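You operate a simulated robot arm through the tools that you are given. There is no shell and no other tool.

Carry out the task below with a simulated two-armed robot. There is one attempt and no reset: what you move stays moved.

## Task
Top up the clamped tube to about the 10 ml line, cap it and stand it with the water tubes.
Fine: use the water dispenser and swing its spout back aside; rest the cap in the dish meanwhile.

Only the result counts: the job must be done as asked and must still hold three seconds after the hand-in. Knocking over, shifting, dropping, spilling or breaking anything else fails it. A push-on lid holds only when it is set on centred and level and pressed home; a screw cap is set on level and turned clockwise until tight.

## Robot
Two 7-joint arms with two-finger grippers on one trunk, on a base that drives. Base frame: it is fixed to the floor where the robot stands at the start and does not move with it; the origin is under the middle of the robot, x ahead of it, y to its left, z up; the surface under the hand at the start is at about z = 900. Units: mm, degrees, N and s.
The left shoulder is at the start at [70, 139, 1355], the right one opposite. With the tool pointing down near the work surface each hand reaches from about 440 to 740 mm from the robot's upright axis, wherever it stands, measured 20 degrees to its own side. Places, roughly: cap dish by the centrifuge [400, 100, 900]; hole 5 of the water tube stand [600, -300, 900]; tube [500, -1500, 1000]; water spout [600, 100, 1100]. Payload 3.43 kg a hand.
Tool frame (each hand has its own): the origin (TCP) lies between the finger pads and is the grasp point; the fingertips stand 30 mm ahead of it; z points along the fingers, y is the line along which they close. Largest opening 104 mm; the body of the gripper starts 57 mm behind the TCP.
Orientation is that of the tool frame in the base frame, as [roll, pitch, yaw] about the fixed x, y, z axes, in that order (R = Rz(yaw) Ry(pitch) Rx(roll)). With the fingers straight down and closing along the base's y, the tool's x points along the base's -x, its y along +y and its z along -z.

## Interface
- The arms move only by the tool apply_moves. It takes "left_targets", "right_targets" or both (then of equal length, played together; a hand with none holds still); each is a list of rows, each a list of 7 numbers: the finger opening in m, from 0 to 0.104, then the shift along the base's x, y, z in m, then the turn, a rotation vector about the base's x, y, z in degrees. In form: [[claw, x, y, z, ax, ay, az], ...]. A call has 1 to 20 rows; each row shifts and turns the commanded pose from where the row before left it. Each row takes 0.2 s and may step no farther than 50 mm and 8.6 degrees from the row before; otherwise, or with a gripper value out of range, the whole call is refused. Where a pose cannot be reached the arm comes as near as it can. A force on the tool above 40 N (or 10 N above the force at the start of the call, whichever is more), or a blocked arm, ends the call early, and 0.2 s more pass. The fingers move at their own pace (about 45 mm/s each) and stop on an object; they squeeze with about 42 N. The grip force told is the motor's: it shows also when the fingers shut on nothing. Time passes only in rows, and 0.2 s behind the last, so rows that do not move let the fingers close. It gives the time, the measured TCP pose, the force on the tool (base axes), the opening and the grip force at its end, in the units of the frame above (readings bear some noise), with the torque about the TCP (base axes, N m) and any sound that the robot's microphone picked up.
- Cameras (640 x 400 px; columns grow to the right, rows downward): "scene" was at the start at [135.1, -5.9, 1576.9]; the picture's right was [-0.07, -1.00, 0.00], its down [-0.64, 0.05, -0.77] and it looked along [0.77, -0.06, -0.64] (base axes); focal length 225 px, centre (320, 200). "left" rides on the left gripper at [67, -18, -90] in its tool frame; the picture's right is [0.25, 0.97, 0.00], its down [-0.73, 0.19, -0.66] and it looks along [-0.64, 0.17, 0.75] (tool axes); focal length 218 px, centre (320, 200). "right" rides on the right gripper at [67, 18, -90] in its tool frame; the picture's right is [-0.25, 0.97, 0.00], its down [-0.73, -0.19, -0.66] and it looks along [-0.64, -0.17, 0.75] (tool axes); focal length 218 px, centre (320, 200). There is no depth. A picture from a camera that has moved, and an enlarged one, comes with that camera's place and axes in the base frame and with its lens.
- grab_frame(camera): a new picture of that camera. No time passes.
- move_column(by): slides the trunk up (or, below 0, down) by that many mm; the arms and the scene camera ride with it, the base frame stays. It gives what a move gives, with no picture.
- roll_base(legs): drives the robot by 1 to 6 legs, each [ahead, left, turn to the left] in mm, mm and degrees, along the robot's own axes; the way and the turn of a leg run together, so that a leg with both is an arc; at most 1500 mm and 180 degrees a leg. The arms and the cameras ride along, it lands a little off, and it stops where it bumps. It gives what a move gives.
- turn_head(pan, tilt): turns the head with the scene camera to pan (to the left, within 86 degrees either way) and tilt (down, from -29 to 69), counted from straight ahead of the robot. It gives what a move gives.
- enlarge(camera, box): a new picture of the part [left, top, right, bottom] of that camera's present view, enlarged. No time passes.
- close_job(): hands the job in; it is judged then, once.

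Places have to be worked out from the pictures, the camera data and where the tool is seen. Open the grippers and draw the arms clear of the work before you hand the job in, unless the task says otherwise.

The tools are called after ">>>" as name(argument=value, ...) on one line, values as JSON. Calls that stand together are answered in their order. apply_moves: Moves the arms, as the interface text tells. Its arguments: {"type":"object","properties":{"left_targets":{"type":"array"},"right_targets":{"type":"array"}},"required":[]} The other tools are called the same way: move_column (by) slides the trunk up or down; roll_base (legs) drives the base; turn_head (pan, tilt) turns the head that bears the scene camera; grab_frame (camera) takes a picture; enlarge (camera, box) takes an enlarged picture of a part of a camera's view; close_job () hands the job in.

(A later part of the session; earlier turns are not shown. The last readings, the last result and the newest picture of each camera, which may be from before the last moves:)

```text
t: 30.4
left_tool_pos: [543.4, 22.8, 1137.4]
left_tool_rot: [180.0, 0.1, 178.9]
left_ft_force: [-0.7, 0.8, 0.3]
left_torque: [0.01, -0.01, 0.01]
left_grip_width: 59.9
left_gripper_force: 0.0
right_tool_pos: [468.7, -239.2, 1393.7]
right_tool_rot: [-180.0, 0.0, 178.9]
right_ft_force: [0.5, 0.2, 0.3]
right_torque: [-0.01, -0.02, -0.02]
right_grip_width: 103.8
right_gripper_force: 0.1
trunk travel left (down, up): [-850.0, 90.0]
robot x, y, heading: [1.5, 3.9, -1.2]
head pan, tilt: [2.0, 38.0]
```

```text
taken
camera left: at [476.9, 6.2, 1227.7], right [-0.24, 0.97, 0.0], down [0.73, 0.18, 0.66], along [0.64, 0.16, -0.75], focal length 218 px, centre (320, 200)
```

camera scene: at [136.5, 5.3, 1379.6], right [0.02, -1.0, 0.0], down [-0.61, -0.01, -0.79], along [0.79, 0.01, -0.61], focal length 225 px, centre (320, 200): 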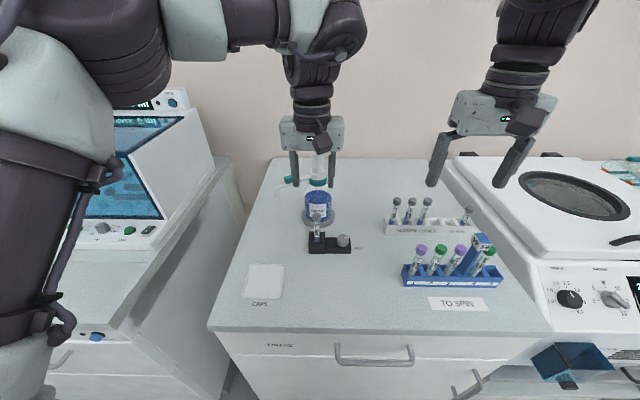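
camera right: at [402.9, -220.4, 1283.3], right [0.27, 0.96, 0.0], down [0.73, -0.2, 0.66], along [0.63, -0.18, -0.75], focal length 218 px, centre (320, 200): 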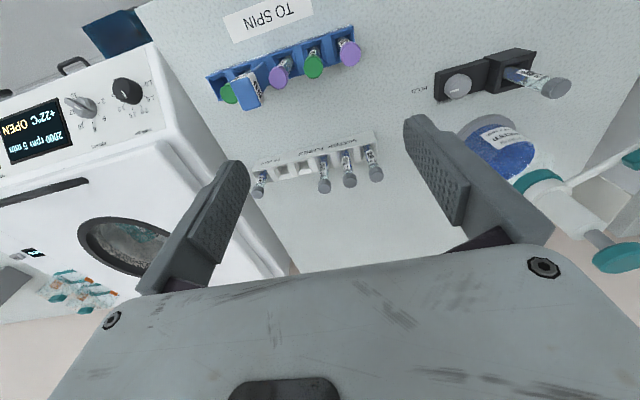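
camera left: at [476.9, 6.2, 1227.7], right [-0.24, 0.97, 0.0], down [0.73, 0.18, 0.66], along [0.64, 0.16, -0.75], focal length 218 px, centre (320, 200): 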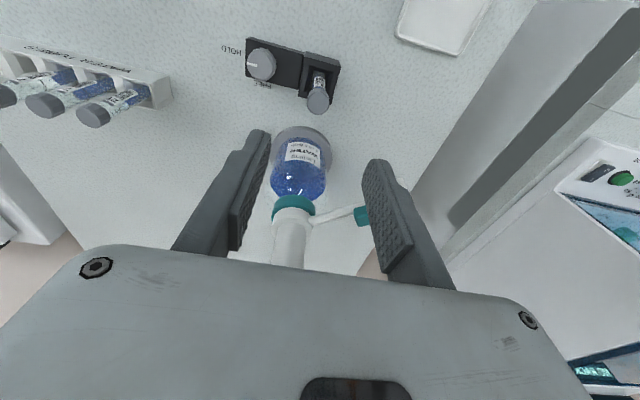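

>>> enlarge(camera="left", box=[290, 60, 350, 120])

```text
6.67 times, centred on (320, 90) of left
camera zoom: at [476.9, 6.2, 1227.7], right [-0.24, 0.97, 0.0], down [0.73, 0.18, 0.66], along [0.64, 0.16, -0.75], focal length 1455 px, centre (320, 933)
```

zoom: 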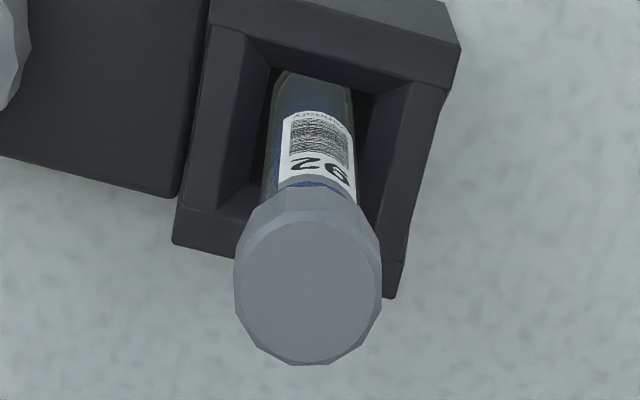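

The cap centre lies about 1.5–2 mm off the tool axis; I correct and descend to just above the cap and recheck.

>>> apply_moves(left_targets=[[0.06, -0.0015, -0.0018, -0.03, 0, 0, 0], [0.06, 0, 0, -0.03, 0, 0, 0], [0.06, 0, 0, -0.012, 0, 0, 0], [0.06, 0, 0, 0, 0, 0, 0]])

>>> enlarge(camera="left", box=[260, 80, 380, 180])

>>> enlarge(camera="scene", box=[270, 170, 370, 260])

```text
t: 31.4
left_tool_pos: [544.2, 19.3, 1065.1]
left_tool_rot: [-179.9, 0.1, 179.1]
left_ft_force: [0.6, 1.0, 0.4]
left_torque: [0.02, -0.01, 0.02]
left_grip_width: 60.0
left_gripper_force: 0.0
right_tool_pos: [470.3, -238.8, 1394.6]
right_tool_rot: [-179.9, 0.0, 179.0]
right_ft_force: [0.5, -0.2, 0.7]
right_torque: [0.02, 0.01, -0.03]
right_grip_width: 103.7
right_gripper_force: 0.0
trunk travel left (down, up): [-850.0, 90.0]
robot x, y, heading: [1.7, 3.9, -1.4]
head pan, tilt: [2.0, 38.0]
```

```text
4.00 times, centred on (320, 130) of left
camera zoom: at [477.0, 3.4, 1155.8], right [-0.24, 0.97, 0.0], down [0.73, 0.18, 0.66], along [0.64, 0.16, -0.75], focal length 873 px, centre (320, 480)
```

zoom: 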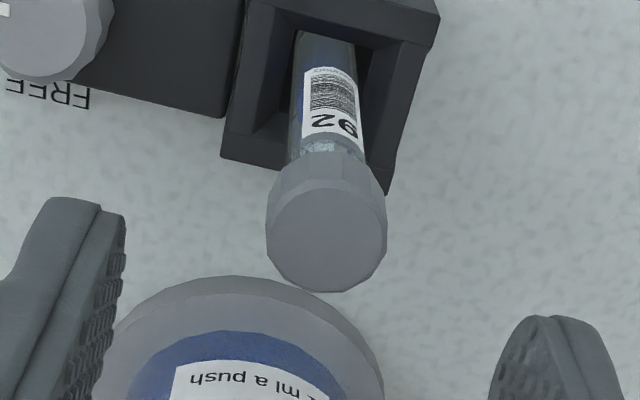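

```text
4.44 times, centred on (320, 215) of scene
camera zoom: at [138.9, 5.9, 1579.3], right [0.02, -1.0, 0.0], down [-0.62, -0.01, -0.79], along [0.79, 0.01, -0.62], focal length 1000 px, centre (320, 133)
```

zoom: 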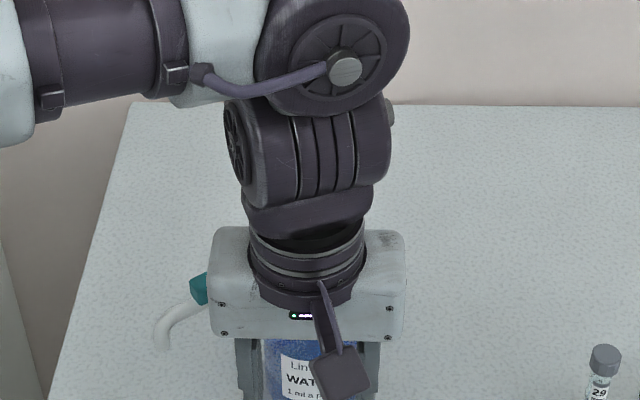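

The cap centre is within 1 mm of the tool axis, top near z≈1015. I descend so the fingertips reach the cap's lower edge (TCP z≈1030) and close on it.

>>> apply_moves(left_targets=[[0.06, -0.0007, 0.0006, -0.02, 0, 0, 0], [0.06, 0, 0, -0.015, 0, 0, 0], [0.06, 0, 0, 0, 0, 0, 0]])

>>> enlarge(camera="left", box=[220, 80, 420, 220])

>>> apply_moves(left_targets=[[0.04, 0, 0, 0, 0, 0, 0], [0.026, 0, 0, 0, 0, 0, 0], [0.01, 0, 0, 0, 0, 0, 0], [0.01, 0, 0, 0, 0, 0, 0], [0.01, 0, 0, 0, 0, 0, 0]])

>>> enlarge(camera="left", box=[220, 80, 420, 220])

```text
t: 32.2
left_tool_pos: [542.9, 21.2, 1030.8]
left_tool_rot: [180.0, 0.0, 179.1]
left_ft_force: [-0.2, -0.4, 0.3]
left_torque: [-0.02, -0.03, -0.05]
left_grip_width: 59.8
left_gripper_force: 0.2
right_tool_pos: [469.2, -239.5, 1394.0]
right_tool_rot: [180.0, -0.1, 179.0]
right_ft_force: [-0.8, -0.2, -0.5]
right_torque: [0.0, 0.02, -0.01]
right_grip_width: 104.1
right_gripper_force: 0.0
trunk travel left (down, up): [-850.0, 90.0]
robot x, y, heading: [0.9, 2.9, -0.7]
head pan, tilt: [2.0, 38.0]
```

```text
2.86 times, centred on (320, 150) of left
camera zoom: at [475.5, 4.0, 1121.3], right [-0.24, 0.97, 0.0], down [0.73, 0.18, 0.66], along [0.64, 0.16, -0.75], focal length 624 px, centre (320, 343)
```

zoom: 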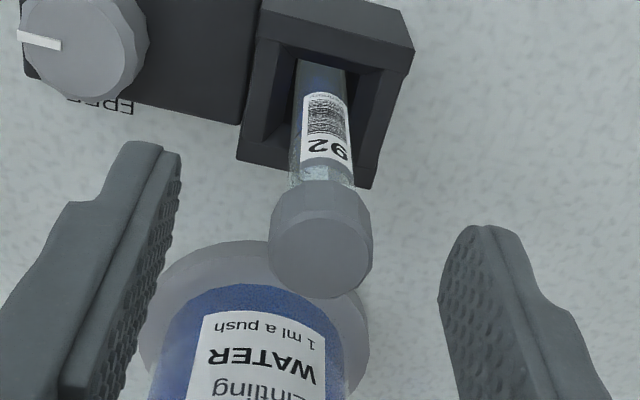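

```text
t: 33.5
left_tool_pos: [544.1, 21.5, 1031.6]
left_tool_rot: [180.0, 0.1, 179.0]
left_ft_force: [0.6, -0.3, 0.3]
left_torque: [0.02, 0.01, -0.02]
left_grip_width: 14.0
left_gripper_force: 7.1
right_tool_pos: [471.0, -238.0, 1394.9]
right_tool_rot: [-180.0, 0.0, 179.1]
right_ft_force: [0.5, 0.3, -0.7]
right_torque: [0.01, 0.03, -0.01]
right_grip_width: 104.0
right_gripper_force: 0.1
trunk travel left (down, up): [-850.0, 90.0]
robot x, y, heading: [3.0, 3.8, -1.3]
head pan, tilt: [2.0, 38.0]
```

```text
2.86 times, centred on (320, 150) of left
camera zoom: at [476.7, 3.9, 1121.8], right [-0.24, 0.97, 0.0], down [0.73, 0.18, 0.66], along [0.64, 0.16, -0.75], focal length 624 px, centre (320, 343)
```

zoom: 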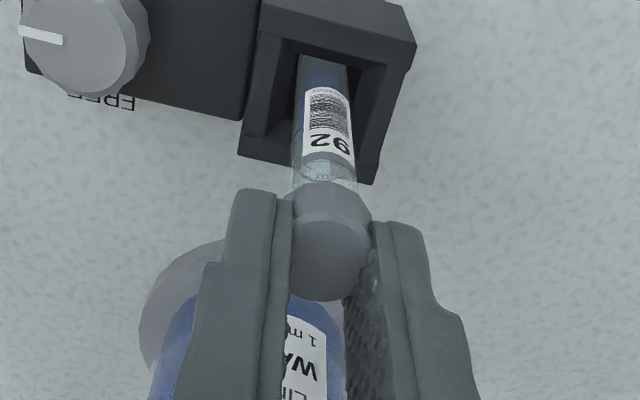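

Width reads 14 mm with a weak 7 N grip at a 10 mm command; I command fully closed to see what the fingers settle at.

>>> apply_moves(left_targets=[[0.0, 0, 0, 0, 0, 0, 0], [0.0, 0, 0, 0, 0, 0, 0], [0.0, 0, 0, 0, 0, 0, 0]])

>>> enlarge(camera="left", box=[260, 90, 380, 210])

```text
t: 34.2
left_tool_pos: [541.2, 20.5, 1031.0]
left_tool_rot: [180.0, 0.2, 179.1]
left_ft_force: [-0.6, -1.2, 0.1]
left_torque: [-0.03, 0.01, 0.0]
left_grip_width: 7.1
left_gripper_force: 40.9
right_tool_pos: [467.8, -239.2, 1395.0]
right_tool_rot: [180.0, 0.0, 179.0]
right_ft_force: [0.8, -0.6, -0.2]
right_torque: [-0.01, -0.01, 0.0]
right_grip_width: 103.9
right_gripper_force: 0.1
trunk travel left (down, up): [-850.0, 90.0]
robot x, y, heading: [3.6, 5.5, -1.1]
head pan, tilt: [2.0, 38.0]
```

```text
3.33 times, centred on (320, 150) of left
camera zoom: at [475.4, 4.2, 1121.4], right [-0.24, 0.97, 0.0], down [0.73, 0.18, 0.66], along [0.64, 0.16, -0.75], focal length 728 px, centre (320, 367)
```

zoom: 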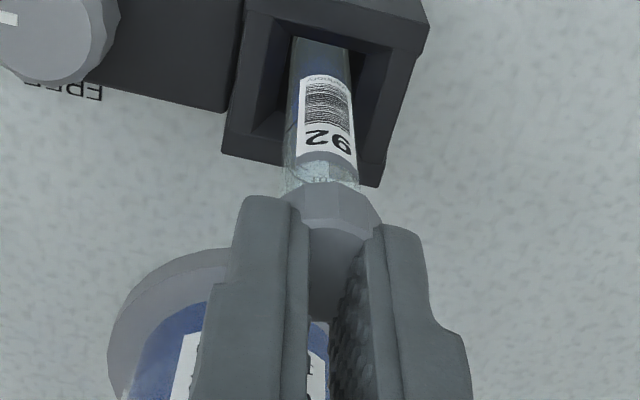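

The grip now holds with 41 N (fingertips flex around the cap). I test a small counter-clockwise twist and read the torque.

>>> apply_moves(left_targets=[[0.0, 0, 0, 0, 0, 0, 8], [0.0, 0, 0, 0, 0, 0, 8], [0.0, 0, 0, 0, 0, 0, 8]])

>>> enlarge(camera="left", box=[260, 90, 380, 210])

```text
t: 35.0
left_tool_pos: [562.3, 20.1, 1026.8]
left_tool_rot: [-180.0, 0.3, -157.1]
left_ft_force: [-8.7, -0.2, 20.2]
left_torque: [0.0, 0.43, -0.01]
left_grip_width: 6.5
left_gripper_force: 40.3
left hand out of reach, approached as far as the arm can: row 3
right_tool_pos: [462.4, -239.9, 1397.6]
right_tool_rot: [-180.0, 0.4, 179.0]
right_ft_force: [-0.5, -0.5, 0.2]
right_torque: [0.01, -0.01, 0.03]
right_grip_width: 104.0
right_gripper_force: 0.1
trunk travel left (down, up): [-850.0, 90.0]
robot x, y, heading: [0.2, 9.9, -0.8]
head pan, tilt: [2.0, 38.0]
```

```text
3.33 times, centred on (320, 150) of left
camera zoom: at [506.5, -23.2, 1117.4], right [-0.61, 0.79, 0.0], down [0.59, 0.46, 0.66], along [0.52, 0.4, -0.75], focal length 728 px, centre (320, 367)
```

zoom: 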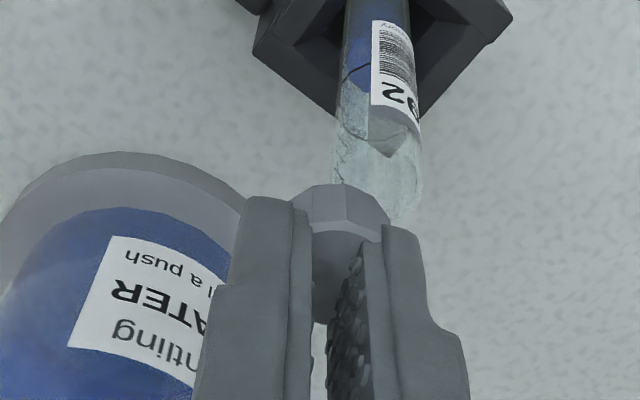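

The wrist ran out of reach at row 3 and the hand slid forward 20 mm, pulling the cap off; the cap is in the fingers with a 20 N upward reaction. I lift straight up gently and then look.

>>> apply_moves(left_targets=[[0.0, 0, 0, 0.01, 0, 0, 0], [0.0, 0, 0, 0.02, 0, 0, 0], [0.0, 0, 0, 0.03, 0, 0, 0]])

>>> grab_frame(camera="left")

>>> grab_frame(camera="scene")

```text
t: 35.9
left_tool_pos: [580.1, 18.7, 1079.6]
left_tool_rot: [-180.0, 0.1, -157.0]
left_ft_force: [-0.7, -1.1, -0.3]
left_torque: [0.0, -0.02, 0.0]
left_grip_width: 7.9
left_gripper_force: 42.7
left hand out of reach, approached as far as the arm can: row 1, 2, 3
right_tool_pos: [467.3, -239.3, 1395.9]
right_tool_rot: [-180.0, 0.1, 179.1]
right_ft_force: [-0.7, 0.8, 0.4]
right_torque: [0.01, 0.02, 0.05]
right_grip_width: 103.8
right_gripper_force: 0.1
trunk travel left (down, up): [-850.0, 90.0]
robot x, y, heading: [2.2, 3.5, -0.8]
head pan, tilt: [2.0, 38.0]
```

```text
taken
camera left: at [525.8, -24.1, 1170.5], right [-0.61, 0.79, 0.0], down [0.6, 0.46, 0.66], along [0.52, 0.4, -0.75], focal length 218 px, centre (320, 200)
```

left: 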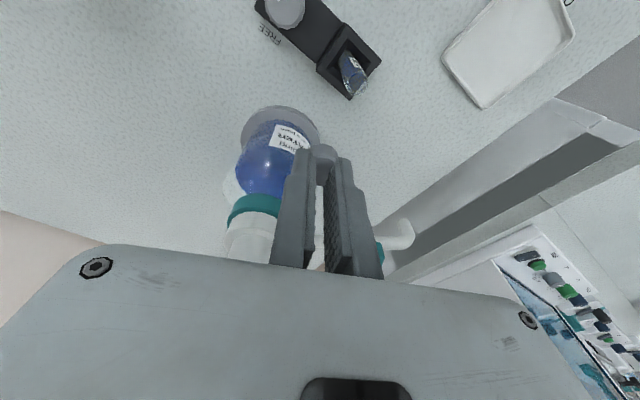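

```text
taken
camera scene: at [136.3, 5.3, 1579.5], right [0.02, -1.0, 0.0], down [-0.61, -0.01, -0.79], along [0.79, 0.01, -0.61], focal length 225 px, centre (320, 200)
```

scene: 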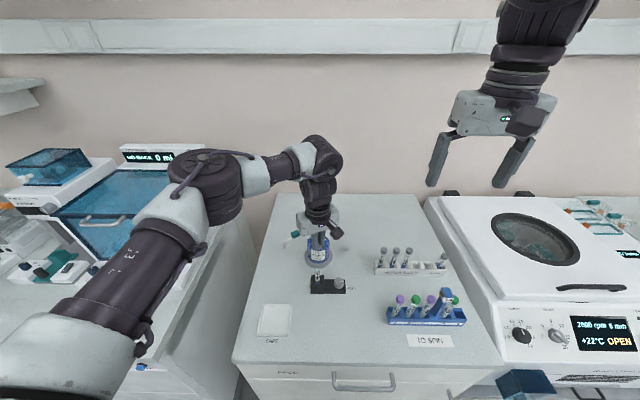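

The cap is off and in the fingers; the wrist is at a joint limit, which drifts the hand forward. I rotate back to the original yaw while retreating, then check.

>>> apply_moves(left_targets=[[0.0, -0.01, 0, 0, 0, 0, -8], [0.0, -0.02, 0, 0.01, 0, 0, -8], [0.0, -0.02, 0, 0.01, 0, 0, -8], [0.0, 0, 0, 0, 0, 0, 0]])

>>> grab_frame(camera="left")

>>> enlarge(camera="scene", box=[280, 200, 360, 300])

```text
t: 36.9
left_tool_pos: [533.1, 19.1, 1097.2]
left_tool_rot: [-179.9, 0.0, 179.0]
left_ft_force: [0.3, 0.3, 0.2]
left_torque: [-0.01, 0.03, 0.01]
left_grip_width: 14.9
left_gripper_force: 41.8
right_tool_pos: [470.7, -240.2, 1394.8]
right_tool_rot: [-179.9, 0.1, 179.0]
right_ft_force: [0.3, 0.5, -0.1]
right_torque: [-0.03, 0.01, -0.01]
right_grip_width: 103.9
right_gripper_force: 0.1
trunk travel left (down, up): [-850.0, 90.0]
robot x, y, heading: [2.0, 1.6, -1.0]
head pan, tilt: [2.0, 38.0]
```

```text
taken
camera left: at [465.4, 2.6, 1187.7], right [-0.24, 0.97, 0.0], down [0.73, 0.18, 0.66], along [0.64, 0.15, -0.75], focal length 218 px, centre (320, 200)
```

left: 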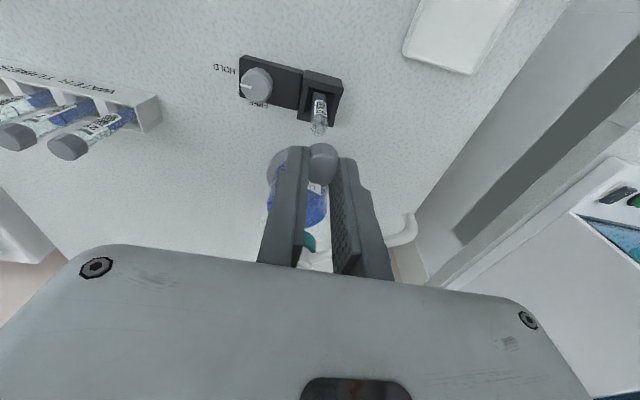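

```text
4.00 times, centred on (320, 250) of scene
camera zoom: at [140.0, 5.8, 1579.2], right [0.02, -1.0, 0.0], down [-0.62, -0.01, -0.79], along [0.79, 0.01, -0.62], focal length 900 px, centre (320, 0)
```

zoom: 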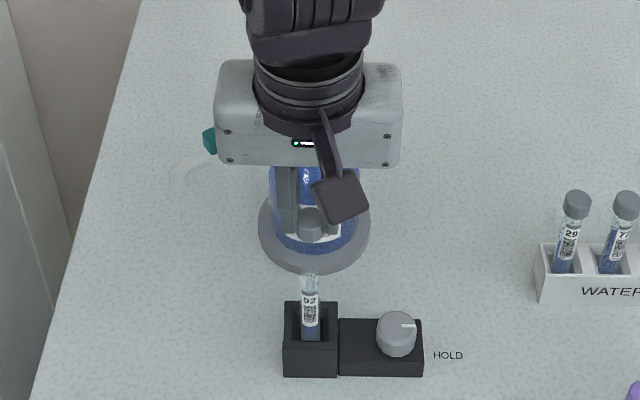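

The grip width changed to 14.9 mm, so the cap may be shifting at the fingertips; I look closer.

>>> enlarge(camera="left", box=[250, 80, 390, 230])

>>> enlarge(camera="scene", box=[300, 235, 340, 285])

>>> grab_frame(camera="right")

```text
2.67 times, centred on (320, 155) of left
camera zoom: at [465.4, 2.6, 1187.7], right [-0.24, 0.97, 0.0], down [0.73, 0.18, 0.66], along [0.64, 0.15, -0.75], focal length 582 px, centre (320, 320)
```

zoom: 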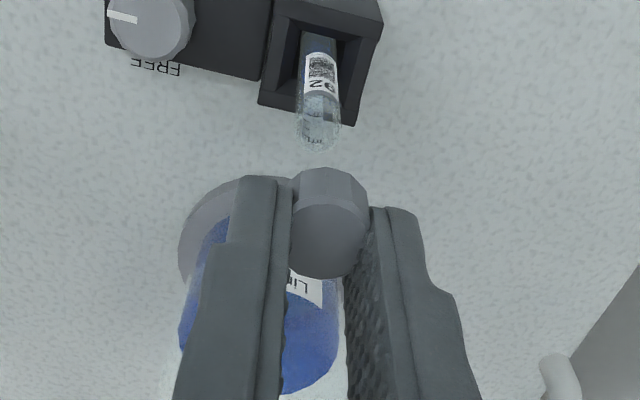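

```text
8.00 times, centred on (320, 260) of scene
camera zoom: at [140.0, 5.8, 1579.2], right [0.02, -1.0, 0.0], down [-0.62, -0.01, -0.79], along [0.79, 0.01, -0.62], focal length 1799 px, centre (320, -280)
```

zoom: 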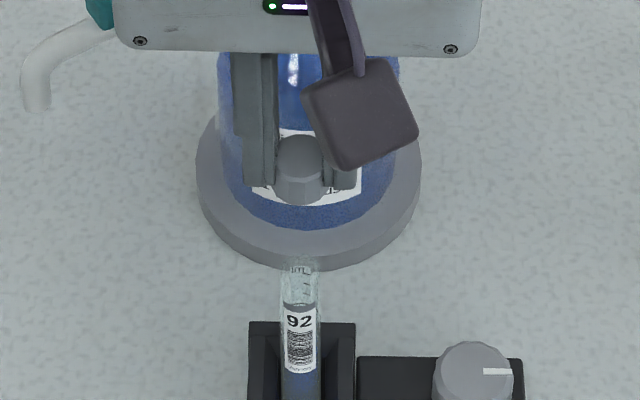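

```text
taken
camera right: at [404.0, -220.6, 1482.9], right [0.27, 0.96, 0.0], down [0.73, -0.2, 0.66], along [0.63, -0.18, -0.75], focal length 218 px, centre (320, 200)
```

right: 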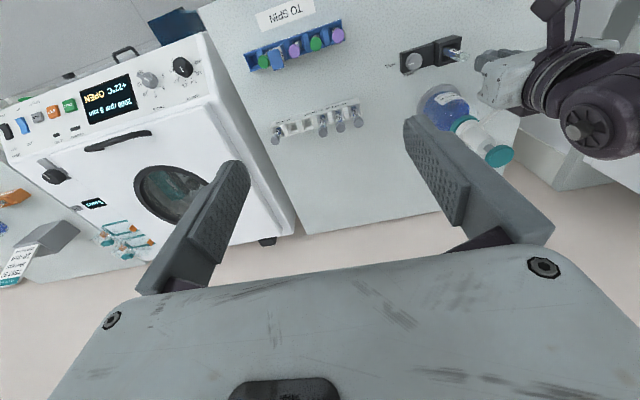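

The tube is still upright in the clamp and the cap sits at the fingertips. I carry it slowly over toward the cap dish near [433, 142].

>>> apply_moves(left_targets=[[0.0, -0.015, 0.02, 0, 0, 0, 0], [0.0, -0.02, 0.025, 0, 0, 0, 0], [0.0, -0.02, 0.025, -0.01, 0, 0, 0], [0.0, -0.02, 0.025, -0.02, 0, 0, 0], [0.0, -0.02, 0.025, -0.02, 0, 0, 0], [0.0, -0.005, 0.003, -0.02, 0, 0, 0], [0.0, 0, 0, 0, 0, 0, 0]])

>>> grab_frame(camera="left")

>>> grab_frame(camera="scene")

```text
t: 38.5
left_tool_pos: [443.5, 145.4, 1025.4]
left_tool_rot: [179.9, 0.0, 179.1]
left_ft_force: [-0.1, -0.2, -0.5]
left_torque: [0.03, -0.02, -0.02]
left_grip_width: 15.2
left_gripper_force: 41.8
left hand out of reach, approached as far as the arm can: row 3, 4
right_tool_pos: [470.4, -239.8, 1394.2]
right_tool_rot: [180.0, 0.0, 179.0]
right_ft_force: [-0.7, 0.3, -0.1]
right_torque: [0.03, -0.02, -0.02]
right_grip_width: 103.9
right_gripper_force: 0.0
trunk travel left (down, up): [-850.0, 90.0]
robot x, y, heading: [2.9, 5.0, -1.2]
head pan, tilt: [2.0, 38.0]
```

```text
taken
camera left: at [375.6, 129.3, 1115.1], right [-0.24, 0.97, 0.0], down [0.73, 0.18, 0.66], along [0.64, 0.16, -0.75], focal length 218 px, centre (320, 200)
```

left: 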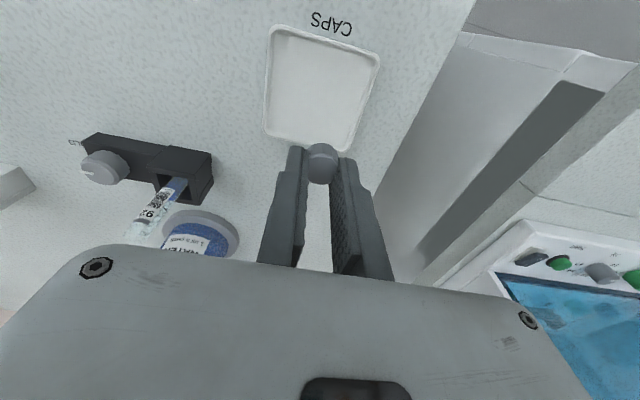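

```text
taken
camera scene: at [139.5, 5.0, 1579.3], right [0.02, -1.0, 0.0], down [-0.62, -0.01, -0.79], along [0.79, 0.01, -0.62], focal length 225 px, centre (320, 200)
```

scene: 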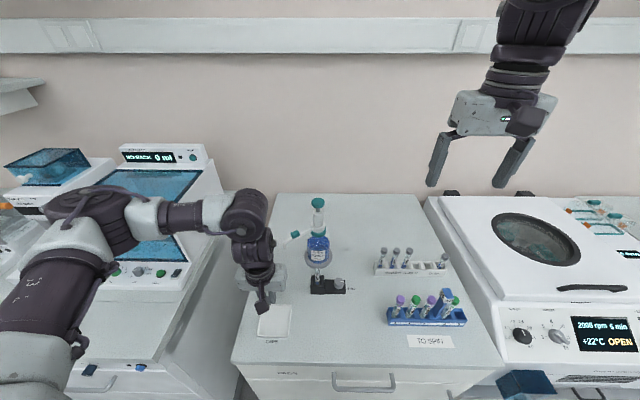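

The dish centre is at about [430, 139]; the hand is over its far half. I lower toward the dish (cap bottom should reach the floor with TCP near z≈940).

>>> apply_moves(left_targets=[[0.0, -0.004, -0.003, -0.03, 0, 0, 0], [0.0, 0, 0, -0.03, 0, 0, 0], [0.0, 0, 0, -0.01, 0, 0, 0], [0.0, 0, 0, 0, 0, 0, 0]])

>>> grab_frame(camera="left")

>>> turn_head(pan=15, tilt=60)

>>> grab_frame(camera="scene")

```text
t: 39.5
left_tool_pos: [437.7, 143.1, 956.7]
left_tool_rot: [-180.0, -0.1, 179.1]
left_ft_force: [0.2, 0.4, 0.1]
left_torque: [0.03, -0.02, 0.0]
left_grip_width: 15.2
left_gripper_force: 42.2
right_tool_pos: [469.8, -239.1, 1394.3]
right_tool_rot: [-180.0, 0.0, 179.0]
right_ft_force: [0.4, 0.3, 0.2]
right_torque: [0.0, 0.02, -0.02]
right_grip_width: 104.0
right_gripper_force: 0.1
trunk travel left (down, up): [-850.0, 90.0]
robot x, y, heading: [3.1, 5.9, -1.0]
head pan, tilt: [2.0, 38.0]
```

```text
taken
camera left: at [370.9, 126.6, 1046.3], right [-0.24, 0.97, 0.0], down [0.73, 0.18, 0.66], along [0.64, 0.16, -0.75], focal length 218 px, centre (320, 200)
```

left: 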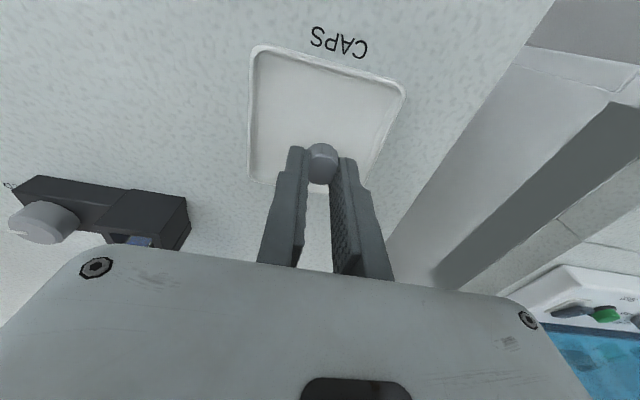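

```text
t: 40.3
left_tool_pos: [437.9, 144.6, 956.7]
left_tool_rot: [180.0, -0.1, 179.1]
left_ft_force: [0.4, -0.4, -0.1]
left_torque: [0.01, -0.03, 0.0]
left_grip_width: 15.3
left_gripper_force: 42.6
right_tool_pos: [470.3, -239.4, 1394.5]
right_tool_rot: [-180.0, 0.0, 178.9]
right_ft_force: [0.1, -0.6, -0.2]
right_torque: [0.0, -0.01, -0.02]
right_grip_width: 104.1
right_gripper_force: 0.1
trunk travel left (down, up): [-850.0, 90.0]
robot x, y, heading: [4.7, 7.3, -0.9]
head pan, tilt: [15.0, 60.0]
```

```text
taken
camera scene: at [117.5, 20.6, 1549.6], right [0.24, -0.97, 0.0], down [-0.84, -0.21, -0.5], along [0.49, 0.12, -0.87], focal length 225 px, centre (320, 200)
```

scene: 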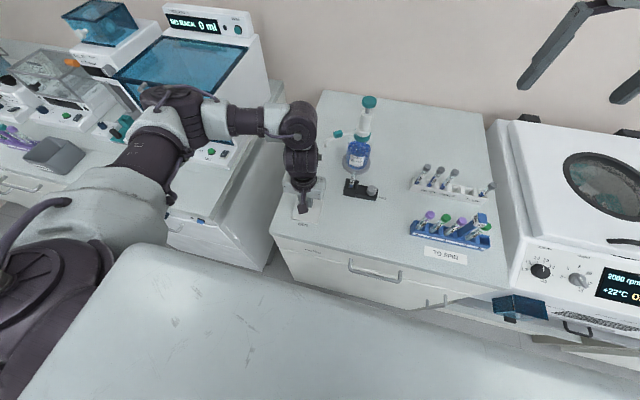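

The cap is well inside the dish outline. I lower in small steps until contact shows in the force.

>>> apply_moves(left_targets=[[0.0, 0, 0, -0.008, 0, 0, 0], [0.0, 0, 0, -0.003, 0, 0, 0], [0.0, 0, 0, -0.002, 0, 0, 0], [0.0, 0, 0, 0, 0, 0, 0]])

>>> enlarge(camera="left", box=[230, 80, 410, 230])

```text
t: 41.3
left_tool_pos: [438.5, 142.2, 944.4]
left_tool_rot: [179.9, 0.1, 178.9]
left_ft_force: [0.3, 0.4, -0.5]
left_torque: [-0.01, -0.01, 0.0]
left_grip_width: 15.1
left_gripper_force: 42.2
right_tool_pos: [469.6, -239.3, 1394.7]
right_tool_rot: [-179.9, -0.1, 179.0]
right_ft_force: [0.0, 0.4, -0.9]
right_torque: [-0.02, -0.01, -0.01]
right_grip_width: 103.8
right_gripper_force: 0.0
trunk travel left (down, up): [-850.0, 90.0]
robot x, y, heading: [3.9, 4.1, -0.9]
head pan, tilt: [15.0, 60.0]
```

```text
2.67 times, centred on (320, 155) of left
camera zoom: at [371.9, 126.5, 1033.8], right [-0.24, 0.97, 0.0], down [0.73, 0.18, 0.66], along [0.64, 0.16, -0.75], focal length 582 px, centre (320, 320)
```

zoom: 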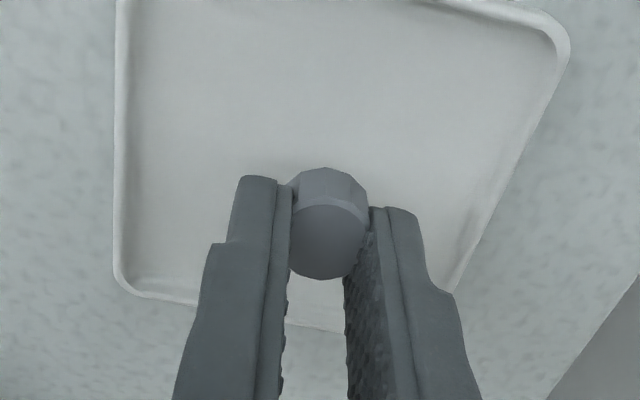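

>>> apply_moves(left_targets=[[0.0, 0, 0, -0.003, 0, 0, 0], [0.0, 0, 0, -0.002, 0, 0, 0], [0.0, 0, 0, 0, 0, 0, 0]])

```text
t: 42.1
left_tool_pos: [439.1, 143.0, 938.5]
left_tool_rot: [180.0, 0.2, 179.1]
left_ft_force: [-0.2, 0.3, -1.2]
left_torque: [0.0, 0.02, -0.02]
left_grip_width: 15.0
left_gripper_force: 41.4
right_tool_pos: [469.9, -238.6, 1394.9]
right_tool_rot: [180.0, 0.0, 179.0]
right_ft_force: [-1.2, 0.5, -0.3]
right_torque: [0.01, 0.03, -0.01]
right_grip_width: 104.0
right_gripper_force: 0.1
trunk travel left (down, up): [-850.0, 90.0]
robot x, y, heading: [3.4, 5.8, -0.9]
head pan, tilt: [15.0, 60.0]
```

No contact yet at z=938.5; I go on in small steps.

>>> apply_moves(left_targets=[[0.0, 0, 0, -0.002, 0, 0, 0], [0.0, 0, 0, -0.001, 0, 0, 0], [0.0, 0, 0, 0, 0, 0, 0]])

>>> enlarge(camera="left", box=[230, 80, 410, 230])

```text
t: 42.9
left_tool_pos: [439.5, 143.5, 935.3]
left_tool_rot: [-180.0, 0.1, 179.2]
left_ft_force: [0.0, -0.9, -0.3]
left_torque: [-0.01, 0.05, -0.02]
left_grip_width: 15.1
left_gripper_force: 41.7
right_tool_pos: [469.2, -238.9, 1393.5]
right_tool_rot: [-180.0, 0.0, 179.0]
right_ft_force: [-0.5, 0.0, -0.2]
right_torque: [0.01, -0.01, 0.0]
right_grip_width: 104.0
right_gripper_force: 0.0
trunk travel left (down, up): [-850.0, 90.0]
robot x, y, heading: [1.3, 4.0, -1.2]
head pan, tilt: [15.0, 60.0]
```

```text
2.67 times, centred on (320, 155) of left
camera zoom: at [372.2, 126.8, 1026.0], right [-0.24, 0.97, 0.0], down [0.73, 0.18, 0.66], along [0.64, 0.16, -0.75], focal length 582 px, centre (320, 320)
```

zoom: 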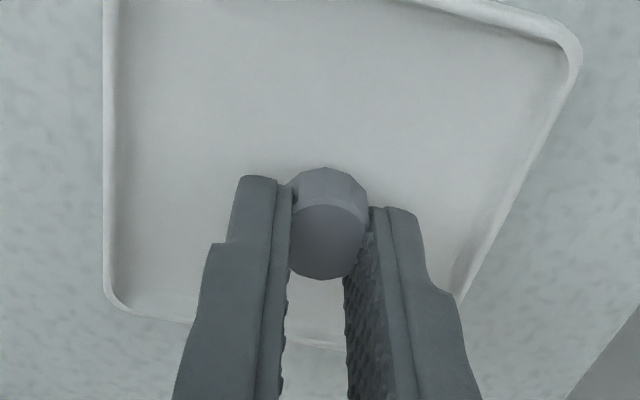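

>>> apply_moves(left_targets=[[0.0, 0, 0, -0.001, 0, 0, 0], [0.0, 0, 0, -0.001, 0, 0, 0], [0.0, 0, 0, 0, 0, 0, 0]])

```text
t: 43.7
left_tool_pos: [439.5, 143.5, 933.2]
left_tool_rot: [-180.0, 0.1, 179.2]
left_ft_force: [-0.3, 0.5, 0.0]
left_torque: [-0.02, 0.01, 0.02]
left_grip_width: 15.3
left_gripper_force: 42.1
right_tool_pos: [469.8, -239.9, 1393.8]
right_tool_rot: [180.0, -0.1, 179.0]
right_ft_force: [-0.7, -0.1, 0.4]
right_torque: [0.0, -0.01, 0.02]
right_grip_width: 104.0
right_gripper_force: 0.0
trunk travel left (down, up): [-850.0, 90.0]
robot x, y, heading: [4.1, 4.6, -1.2]
head pan, tilt: [15.0, 60.0]
```

>>> apply_moves(left_targets=[[0.0, 0, 0, -0.001, 0, 0, 0], [0.0, 0, 0, -0.001, 0, 0, 0], [0.0, 0, 0, 0, 0, 0, 0]])

>>> enlarge(camera="scene", box=[280, 170, 340, 240])

```text
t: 44.5
left_tool_pos: [439.9, 142.5, 932.6]
left_tool_rot: [-180.0, 0.2, 179.0]
left_ft_force: [2.7, 1.6, 16.5]
left_torque: [0.09, -0.01, 0.01]
left_grip_width: 14.7
left_gripper_force: 41.6
right_tool_pos: [467.4, -238.7, 1394.7]
right_tool_rot: [-180.0, 0.2, 179.1]
right_ft_force: [-0.3, 0.1, 0.6]
right_torque: [0.02, 0.05, -0.05]
right_grip_width: 104.0
right_gripper_force: 0.0
trunk travel left (down, up): [-850.0, 90.0]
robot x, y, heading: [1.1, 7.3, -1.1]
head pan, tilt: [15.0, 60.0]
```

```text
5.71 times, centred on (310, 205) of scene
camera zoom: at [115.7, 20.4, 1549.9], right [0.24, -0.97, 0.0], down [-0.84, -0.21, -0.5], along [0.49, 0.12, -0.87], focal length 1285 px, centre (377, 171)
```

zoom: 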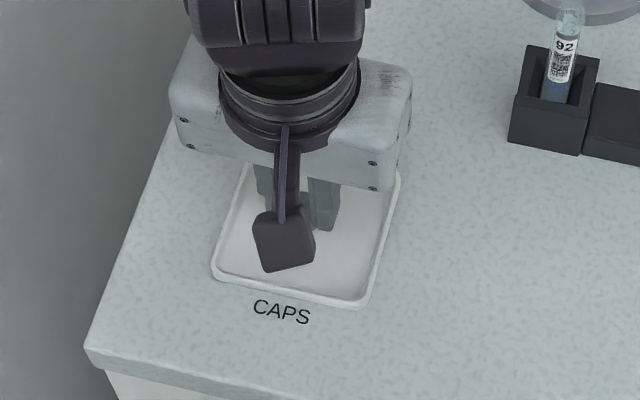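

Contact at TCP z=932.6 (16.5 N). I ease up 0.8 mm, open the fingers and look at the cap.

>>> apply_moves(left_targets=[[0.0, 0, 0, 0.0008, 0, 0, 0], [0.02, 0, 0, 0, 0, 0, 0], [0.03, 0, 0, 0, 0, 0, 0], [0.05, 0, 0, 0, 0, 0, 0], [0.06, 0, 0, 0, 0, 0, 0], [0.06, 0, 0, 0, 0, 0, 0]])

>>> enlarge(camera="left", box=[230, 80, 410, 230])

```text
t: 45.9
left_tool_pos: [439.2, 141.5, 934.0]
left_tool_rot: [-179.9, 0.2, 179.0]
left_ft_force: [0.2, -7.5, 14.7]
left_torque: [0.21, 0.11, 0.01]
left_grip_width: 52.6
left_gripper_force: 0.0
right_tool_pos: [467.5, -240.2, 1394.5]
right_tool_rot: [179.9, 0.1, 178.9]
right_ft_force: [-0.1, 0.6, -0.2]
right_torque: [-0.02, 0.0, 0.01]
right_grip_width: 104.1
right_gripper_force: 0.0
trunk travel left (down, up): [-850.0, 90.0]
robot x, y, heading: [3.0, 5.9, -0.7]
head pan, tilt: [15.0, 60.0]
```

```text
2.67 times, centred on (320, 155) of left
camera zoom: at [371.5, 124.4, 1024.2], right [-0.24, 0.97, 0.0], down [0.73, 0.18, 0.66], along [0.64, 0.15, -0.75], focal length 582 px, centre (320, 320)
```

zoom: 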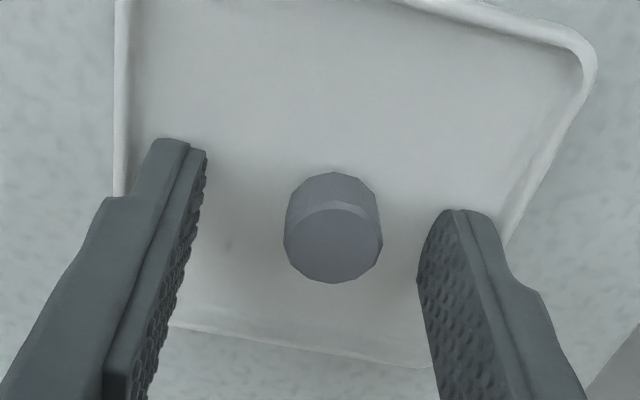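

The cap stands upright in the dish, but the opened fingers press on the dish floor (14.7 N). I lift straight up right away.

>>> apply_moves(left_targets=[[0.06, 0, 0, 0.003, 0, 0, 0], [0.06, 0, 0, 0.02, 0, 0, 0], [0.06, 0, 0, 0.04, 0, 0, 0], [0.06, 0, 0, 0, 0, 0, 0]])

>>> grab_frame(camera="left")

>>> enlarge(camera="left", box=[260, 50, 380, 150])

```text
t: 46.9
left_tool_pos: [439.2, 143.1, 996.5]
left_tool_rot: [-179.9, 0.0, 179.1]
left_ft_force: [0.3, -1.0, 0.7]
left_torque: [0.02, -0.03, -0.01]
left_grip_width: 60.0
left_gripper_force: 0.0
right_tool_pos: [469.7, -238.5, 1393.9]
right_tool_rot: [180.0, 0.0, 179.0]
right_ft_force: [0.4, 0.1, -1.0]
right_torque: [0.02, 0.02, 0.01]
right_grip_width: 104.1
right_gripper_force: 0.0
trunk travel left (down, up): [-850.0, 90.0]
robot x, y, heading: [5.2, 3.2, -1.2]
head pan, tilt: [15.0, 60.0]
```

```text
taken
camera left: at [371.2, 126.0, 1087.1], right [-0.24, 0.97, 0.0], down [0.73, 0.18, 0.66], along [0.64, 0.16, -0.75], focal length 218 px, centre (320, 200)
```

left: 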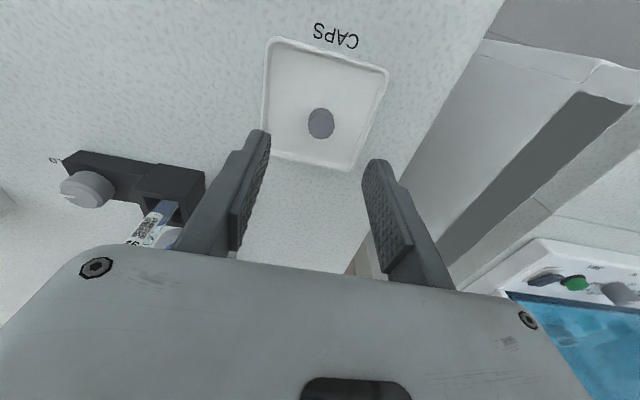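

```text
4.00 times, centred on (320, 100) of left
camera zoom: at [371.2, 126.0, 1087.1], right [-0.24, 0.97, 0.0], down [0.73, 0.18, 0.66], along [0.64, 0.16, -0.75], focal length 873 px, centre (320, 600)
```

zoom: 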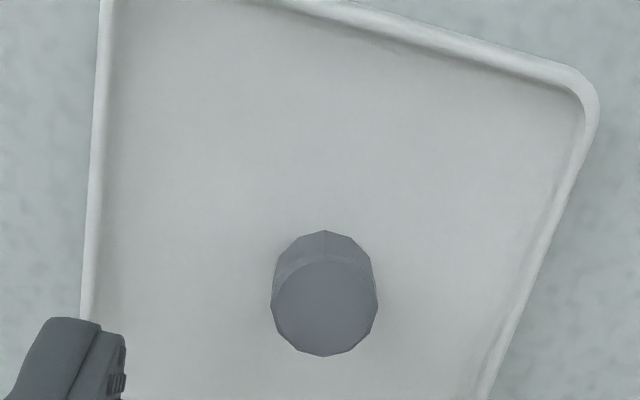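

The cap rests upright in the dish. The left camera happens to see the tube fairly flat from the left-front; I enlarge there for the level.

>>> enlarge(camera="left", box=[110, 190, 210, 260])

```text
5.71 times, centred on (160, 225) of left
camera zoom: at [371.2, 126.0, 1087.1], right [-0.24, 0.97, 0.0], down [0.73, 0.18, 0.66], along [0.64, 0.16, -0.75], focal length 1247 px, centre (1234, 57)
```

zoom: 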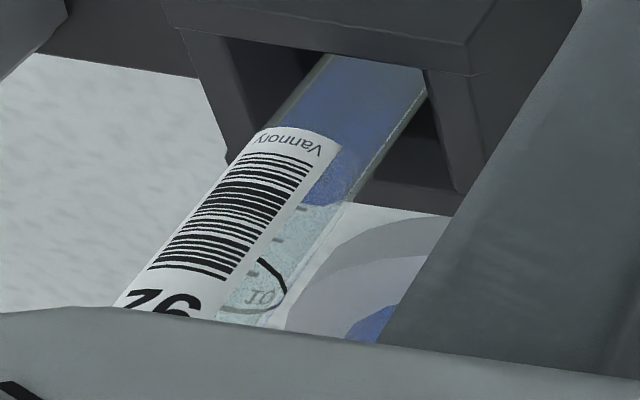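

>>> enlarge(camera="left", box=[144, 204, 178, 246])

```text
9.52 times, centred on (161, 225) of left
camera zoom: at [371.2, 126.0, 1087.1], right [-0.24, 0.97, 0.0], down [0.73, 0.18, 0.66], along [0.64, 0.16, -0.75], focal length 2079 px, centre (1834, -38)
```

zoom: 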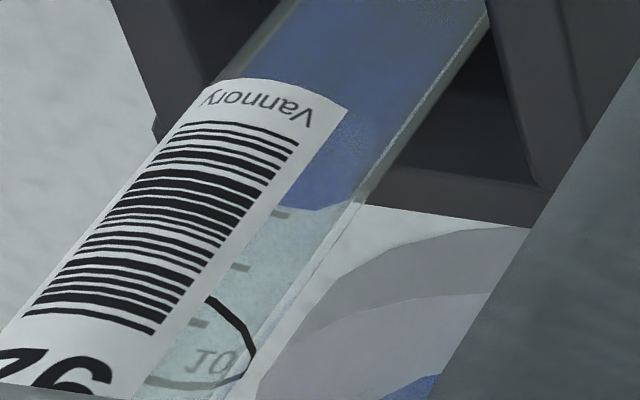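

The ticks are 1 ml apart and the "10" ring is the target; the surface sits just under the 7 ml tick, so about 3 pushes are needed. Next I locate the spout precisely from the scene and right cameras.

>>> turn_head(pan=2, tilt=38)

>>> enlarge(camera="scene", box=[280, 190, 350, 250])

>>> enlarge(camera="right", box=[440, 30, 600, 180])

```text
t: 47.8
left_tool_pos: [438.8, 142.4, 997.3]
left_tool_rot: [180.0, 0.1, 179.1]
left_ft_force: [-0.7, 0.2, -0.3]
left_torque: [0.0, 0.01, -0.03]
left_grip_width: 59.9
left_gripper_force: 0.0
right_tool_pos: [469.9, -238.5, 1394.4]
right_tool_rot: [179.9, 0.0, 179.0]
right_ft_force: [-0.4, 0.9, 0.2]
right_torque: [0.03, -0.02, -0.02]
right_grip_width: 104.0
right_gripper_force: 0.1
trunk travel left (down, up): [-850.0, 90.0]
robot x, y, heading: [4.6, 8.0, -0.7]
head pan, tilt: [2.0, 38.0]
```

```text
6.67 times, centred on (315, 220) of scene
camera zoom: at [139.0, 6.2, 1579.2], right [0.02, -1.0, 0.0], down [-0.62, -0.01, -0.79], along [0.79, 0.01, -0.62], focal length 1500 px, centre (353, 67)
```

zoom: 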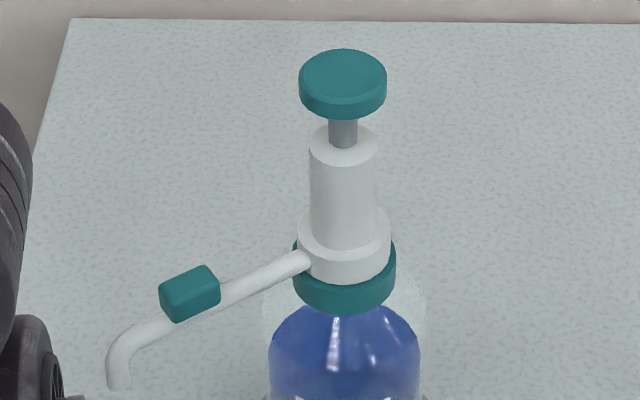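

```text
2.67 times, centred on (520, 105) of right
camera zoom: at [403.2, -220.2, 1483.2], right [0.27, 0.96, 0.0], down [0.73, -0.2, 0.66], along [0.63, -0.18, -0.75], focal length 582 px, centre (-213, 453)
```

zoom: 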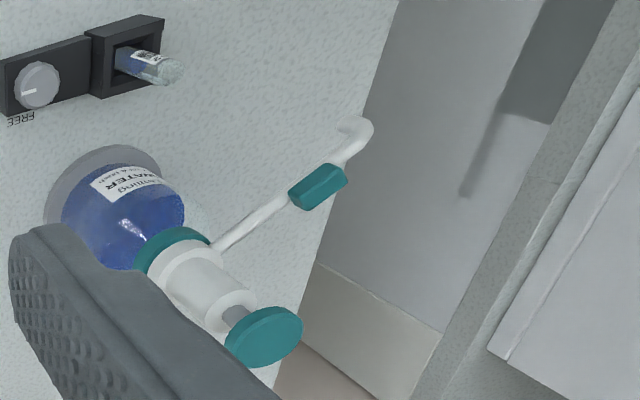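

I estimate the knob at about [661, 17, 1163], the teal handle at [614, 86, 1076], spout knee near [597, 119, 1052]. I bring the left hand up with closed fingers to look at the spout from closer.

>>> apply_moves(left_targets=[[0.0, 0, 0, 0.04, 0, 0, 0], [0.0, 0, 0, 0.04, 0, 0, 0], [0.0, 0, 0, 0.04, 0, 0, 0], [0.0, 0, 0.02, 0.04, 0, 0, 0], [0.0, 0.02, 0.02, 0.02, 0, 0, 0], [0.0, 0.03, 0.01, 0, 0, 0, 0], [0.0, 0.03, 0, 0, 0, 0, 0], [0.0, 0.03, 0, 0, 0, 0, 0], [0.0, 0.03, 0, 0, 0, 0, 0], [0.0, 0, 0, 0, 0, 0, 0]])

>>> grab_frame(camera="left")

```text
t: 50.0
left_tool_pos: [600.0, 203.5, 1170.8]
left_tool_rot: [180.0, 0.0, 178.9]
left_ft_force: [0.6, 0.0, 0.3]
left_torque: [-0.02, 0.04, 0.0]
left_grip_width: 0.1
left_gripper_force: 34.9
left hand out of reach, approached as far as the arm can: row 1, 2, 3
right_tool_pos: [469.7, -239.2, 1394.3]
right_tool_rot: [-180.0, -0.1, 178.9]
right_ft_force: [0.4, 0.5, 0.3]
right_torque: [0.0, 0.0, 0.0]
right_grip_width: 103.8
right_gripper_force: 0.0
trunk travel left (down, up): [-850.0, 90.0]
robot x, y, heading: [2.7, 6.1, -0.9]
head pan, tilt: [2.0, 38.0]
```

```text
taken
camera left: at [533.6, 186.6, 1261.1], right [-0.24, 0.97, 0.0], down [0.73, 0.18, 0.66], along [0.64, 0.16, -0.75], focal length 218 px, centre (320, 200)
```

left: 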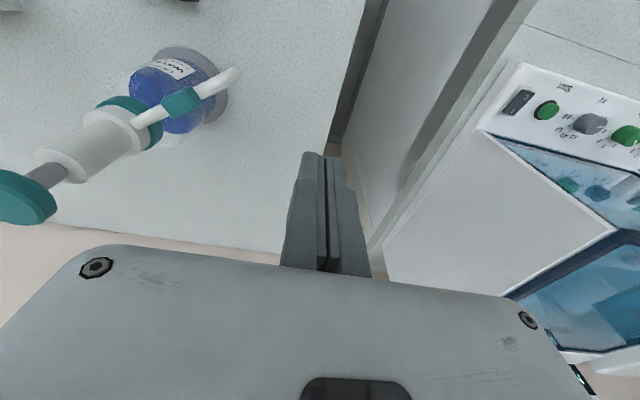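

>>> enlarge(camera="left", box=[90, 40, 250, 150])

>>> enlarge(camera="left", box=[0, 100, 160, 230])

```text
3.64 times, centred on (170, 95) of left
camera zoom: at [533.6, 186.6, 1261.1], right [-0.24, 0.97, 0.0], down [0.73, 0.18, 0.66], along [0.64, 0.16, -0.75], focal length 794 px, centre (866, 582)
```

zoom: 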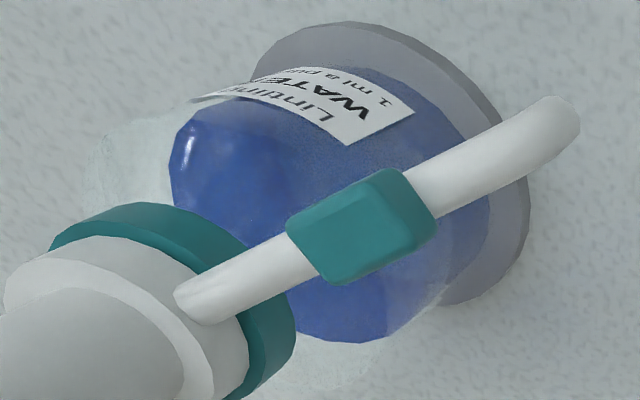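

```text
3.08 times, centred on (80, 165) of left
camera zoom: at [533.6, 186.6, 1261.1], right [-0.24, 0.97, 0.0], down [0.73, 0.18, 0.66], along [0.64, 0.16, -0.75], focal length 672 px, centre (1058, 308)
```

zoom: 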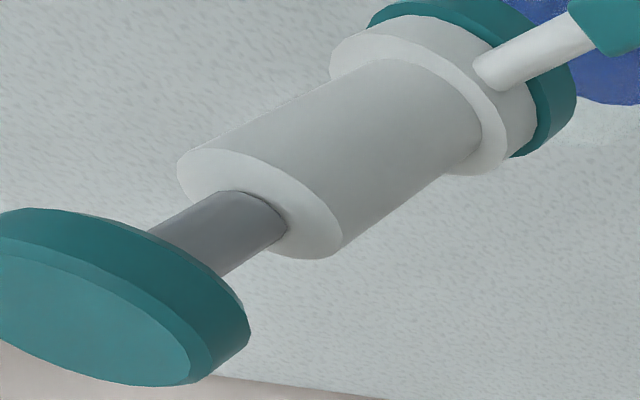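

From the close view the spout axis is near [663, 22], spout at ≈124.6° with the handle at radius 83. I go with closed fingers behind the handle (far-left side), still high, then lower to arm height.

>>> apply_moves(left_targets=[[0.0, 0.02, -0.025, 0, 0, 0, 0], [0.0, 0.02, -0.025, 0, 0, 0, 0], [0.0, 0.002, -0.028, 0, 0, 0, 0], [0.0, 0, 0, -0.02, 0, 0, 0], [0.0, 0, 0, 0, 0, 0, 0]])

>>> grab_frame(camera="left")

>>> enlarge(camera="scene", box=[260, 180, 360, 260])

```text
t: 51.2
left_tool_pos: [643.0, 125.9, 1149.3]
left_tool_rot: [-179.9, 0.0, 179.1]
left_ft_force: [0.1, -0.2, -0.5]
left_torque: [0.0, -0.02, 0.01]
left_grip_width: 0.1
left_gripper_force: 35.2
right_tool_pos: [470.3, -239.3, 1393.6]
right_tool_rot: [-179.9, 0.0, 179.0]
right_ft_force: [-0.2, -0.2, -0.2]
right_torque: [0.0, -0.02, 0.0]
right_grip_width: 103.8
right_gripper_force: 0.1
trunk travel left (down, up): [-850.0, 90.0]
robot x, y, heading: [0.9, 4.5, -1.0]
head pan, tilt: [2.0, 38.0]
```

```text
taken
camera left: at [575.7, 108.7, 1239.0], right [-0.24, 0.97, 0.0], down [0.73, 0.18, 0.66], along [0.64, 0.16, -0.75], focal length 218 px, centre (320, 200)
```

left: 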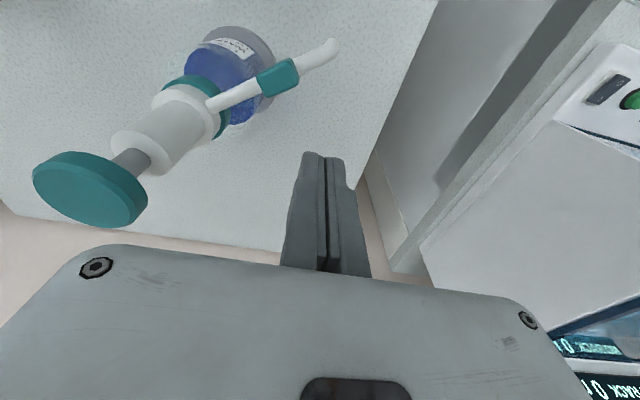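

```text
5.00 times, centred on (310, 220) of scene
camera zoom: at [140.0, 5.9, 1579.2], right [0.02, -1.0, 0.0], down [-0.62, -0.01, -0.79], along [0.79, 0.01, -0.62], focal length 1125 px, centre (370, 100)
```

zoom: 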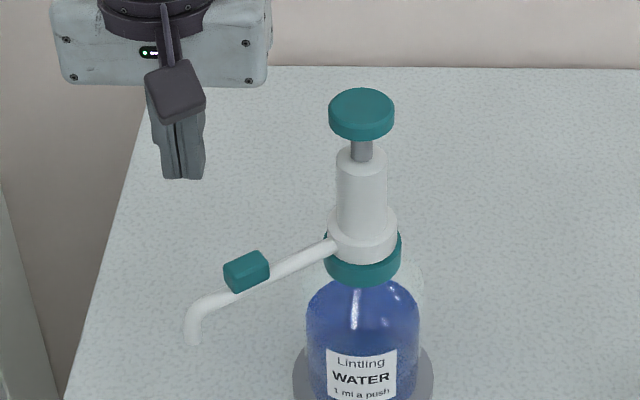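

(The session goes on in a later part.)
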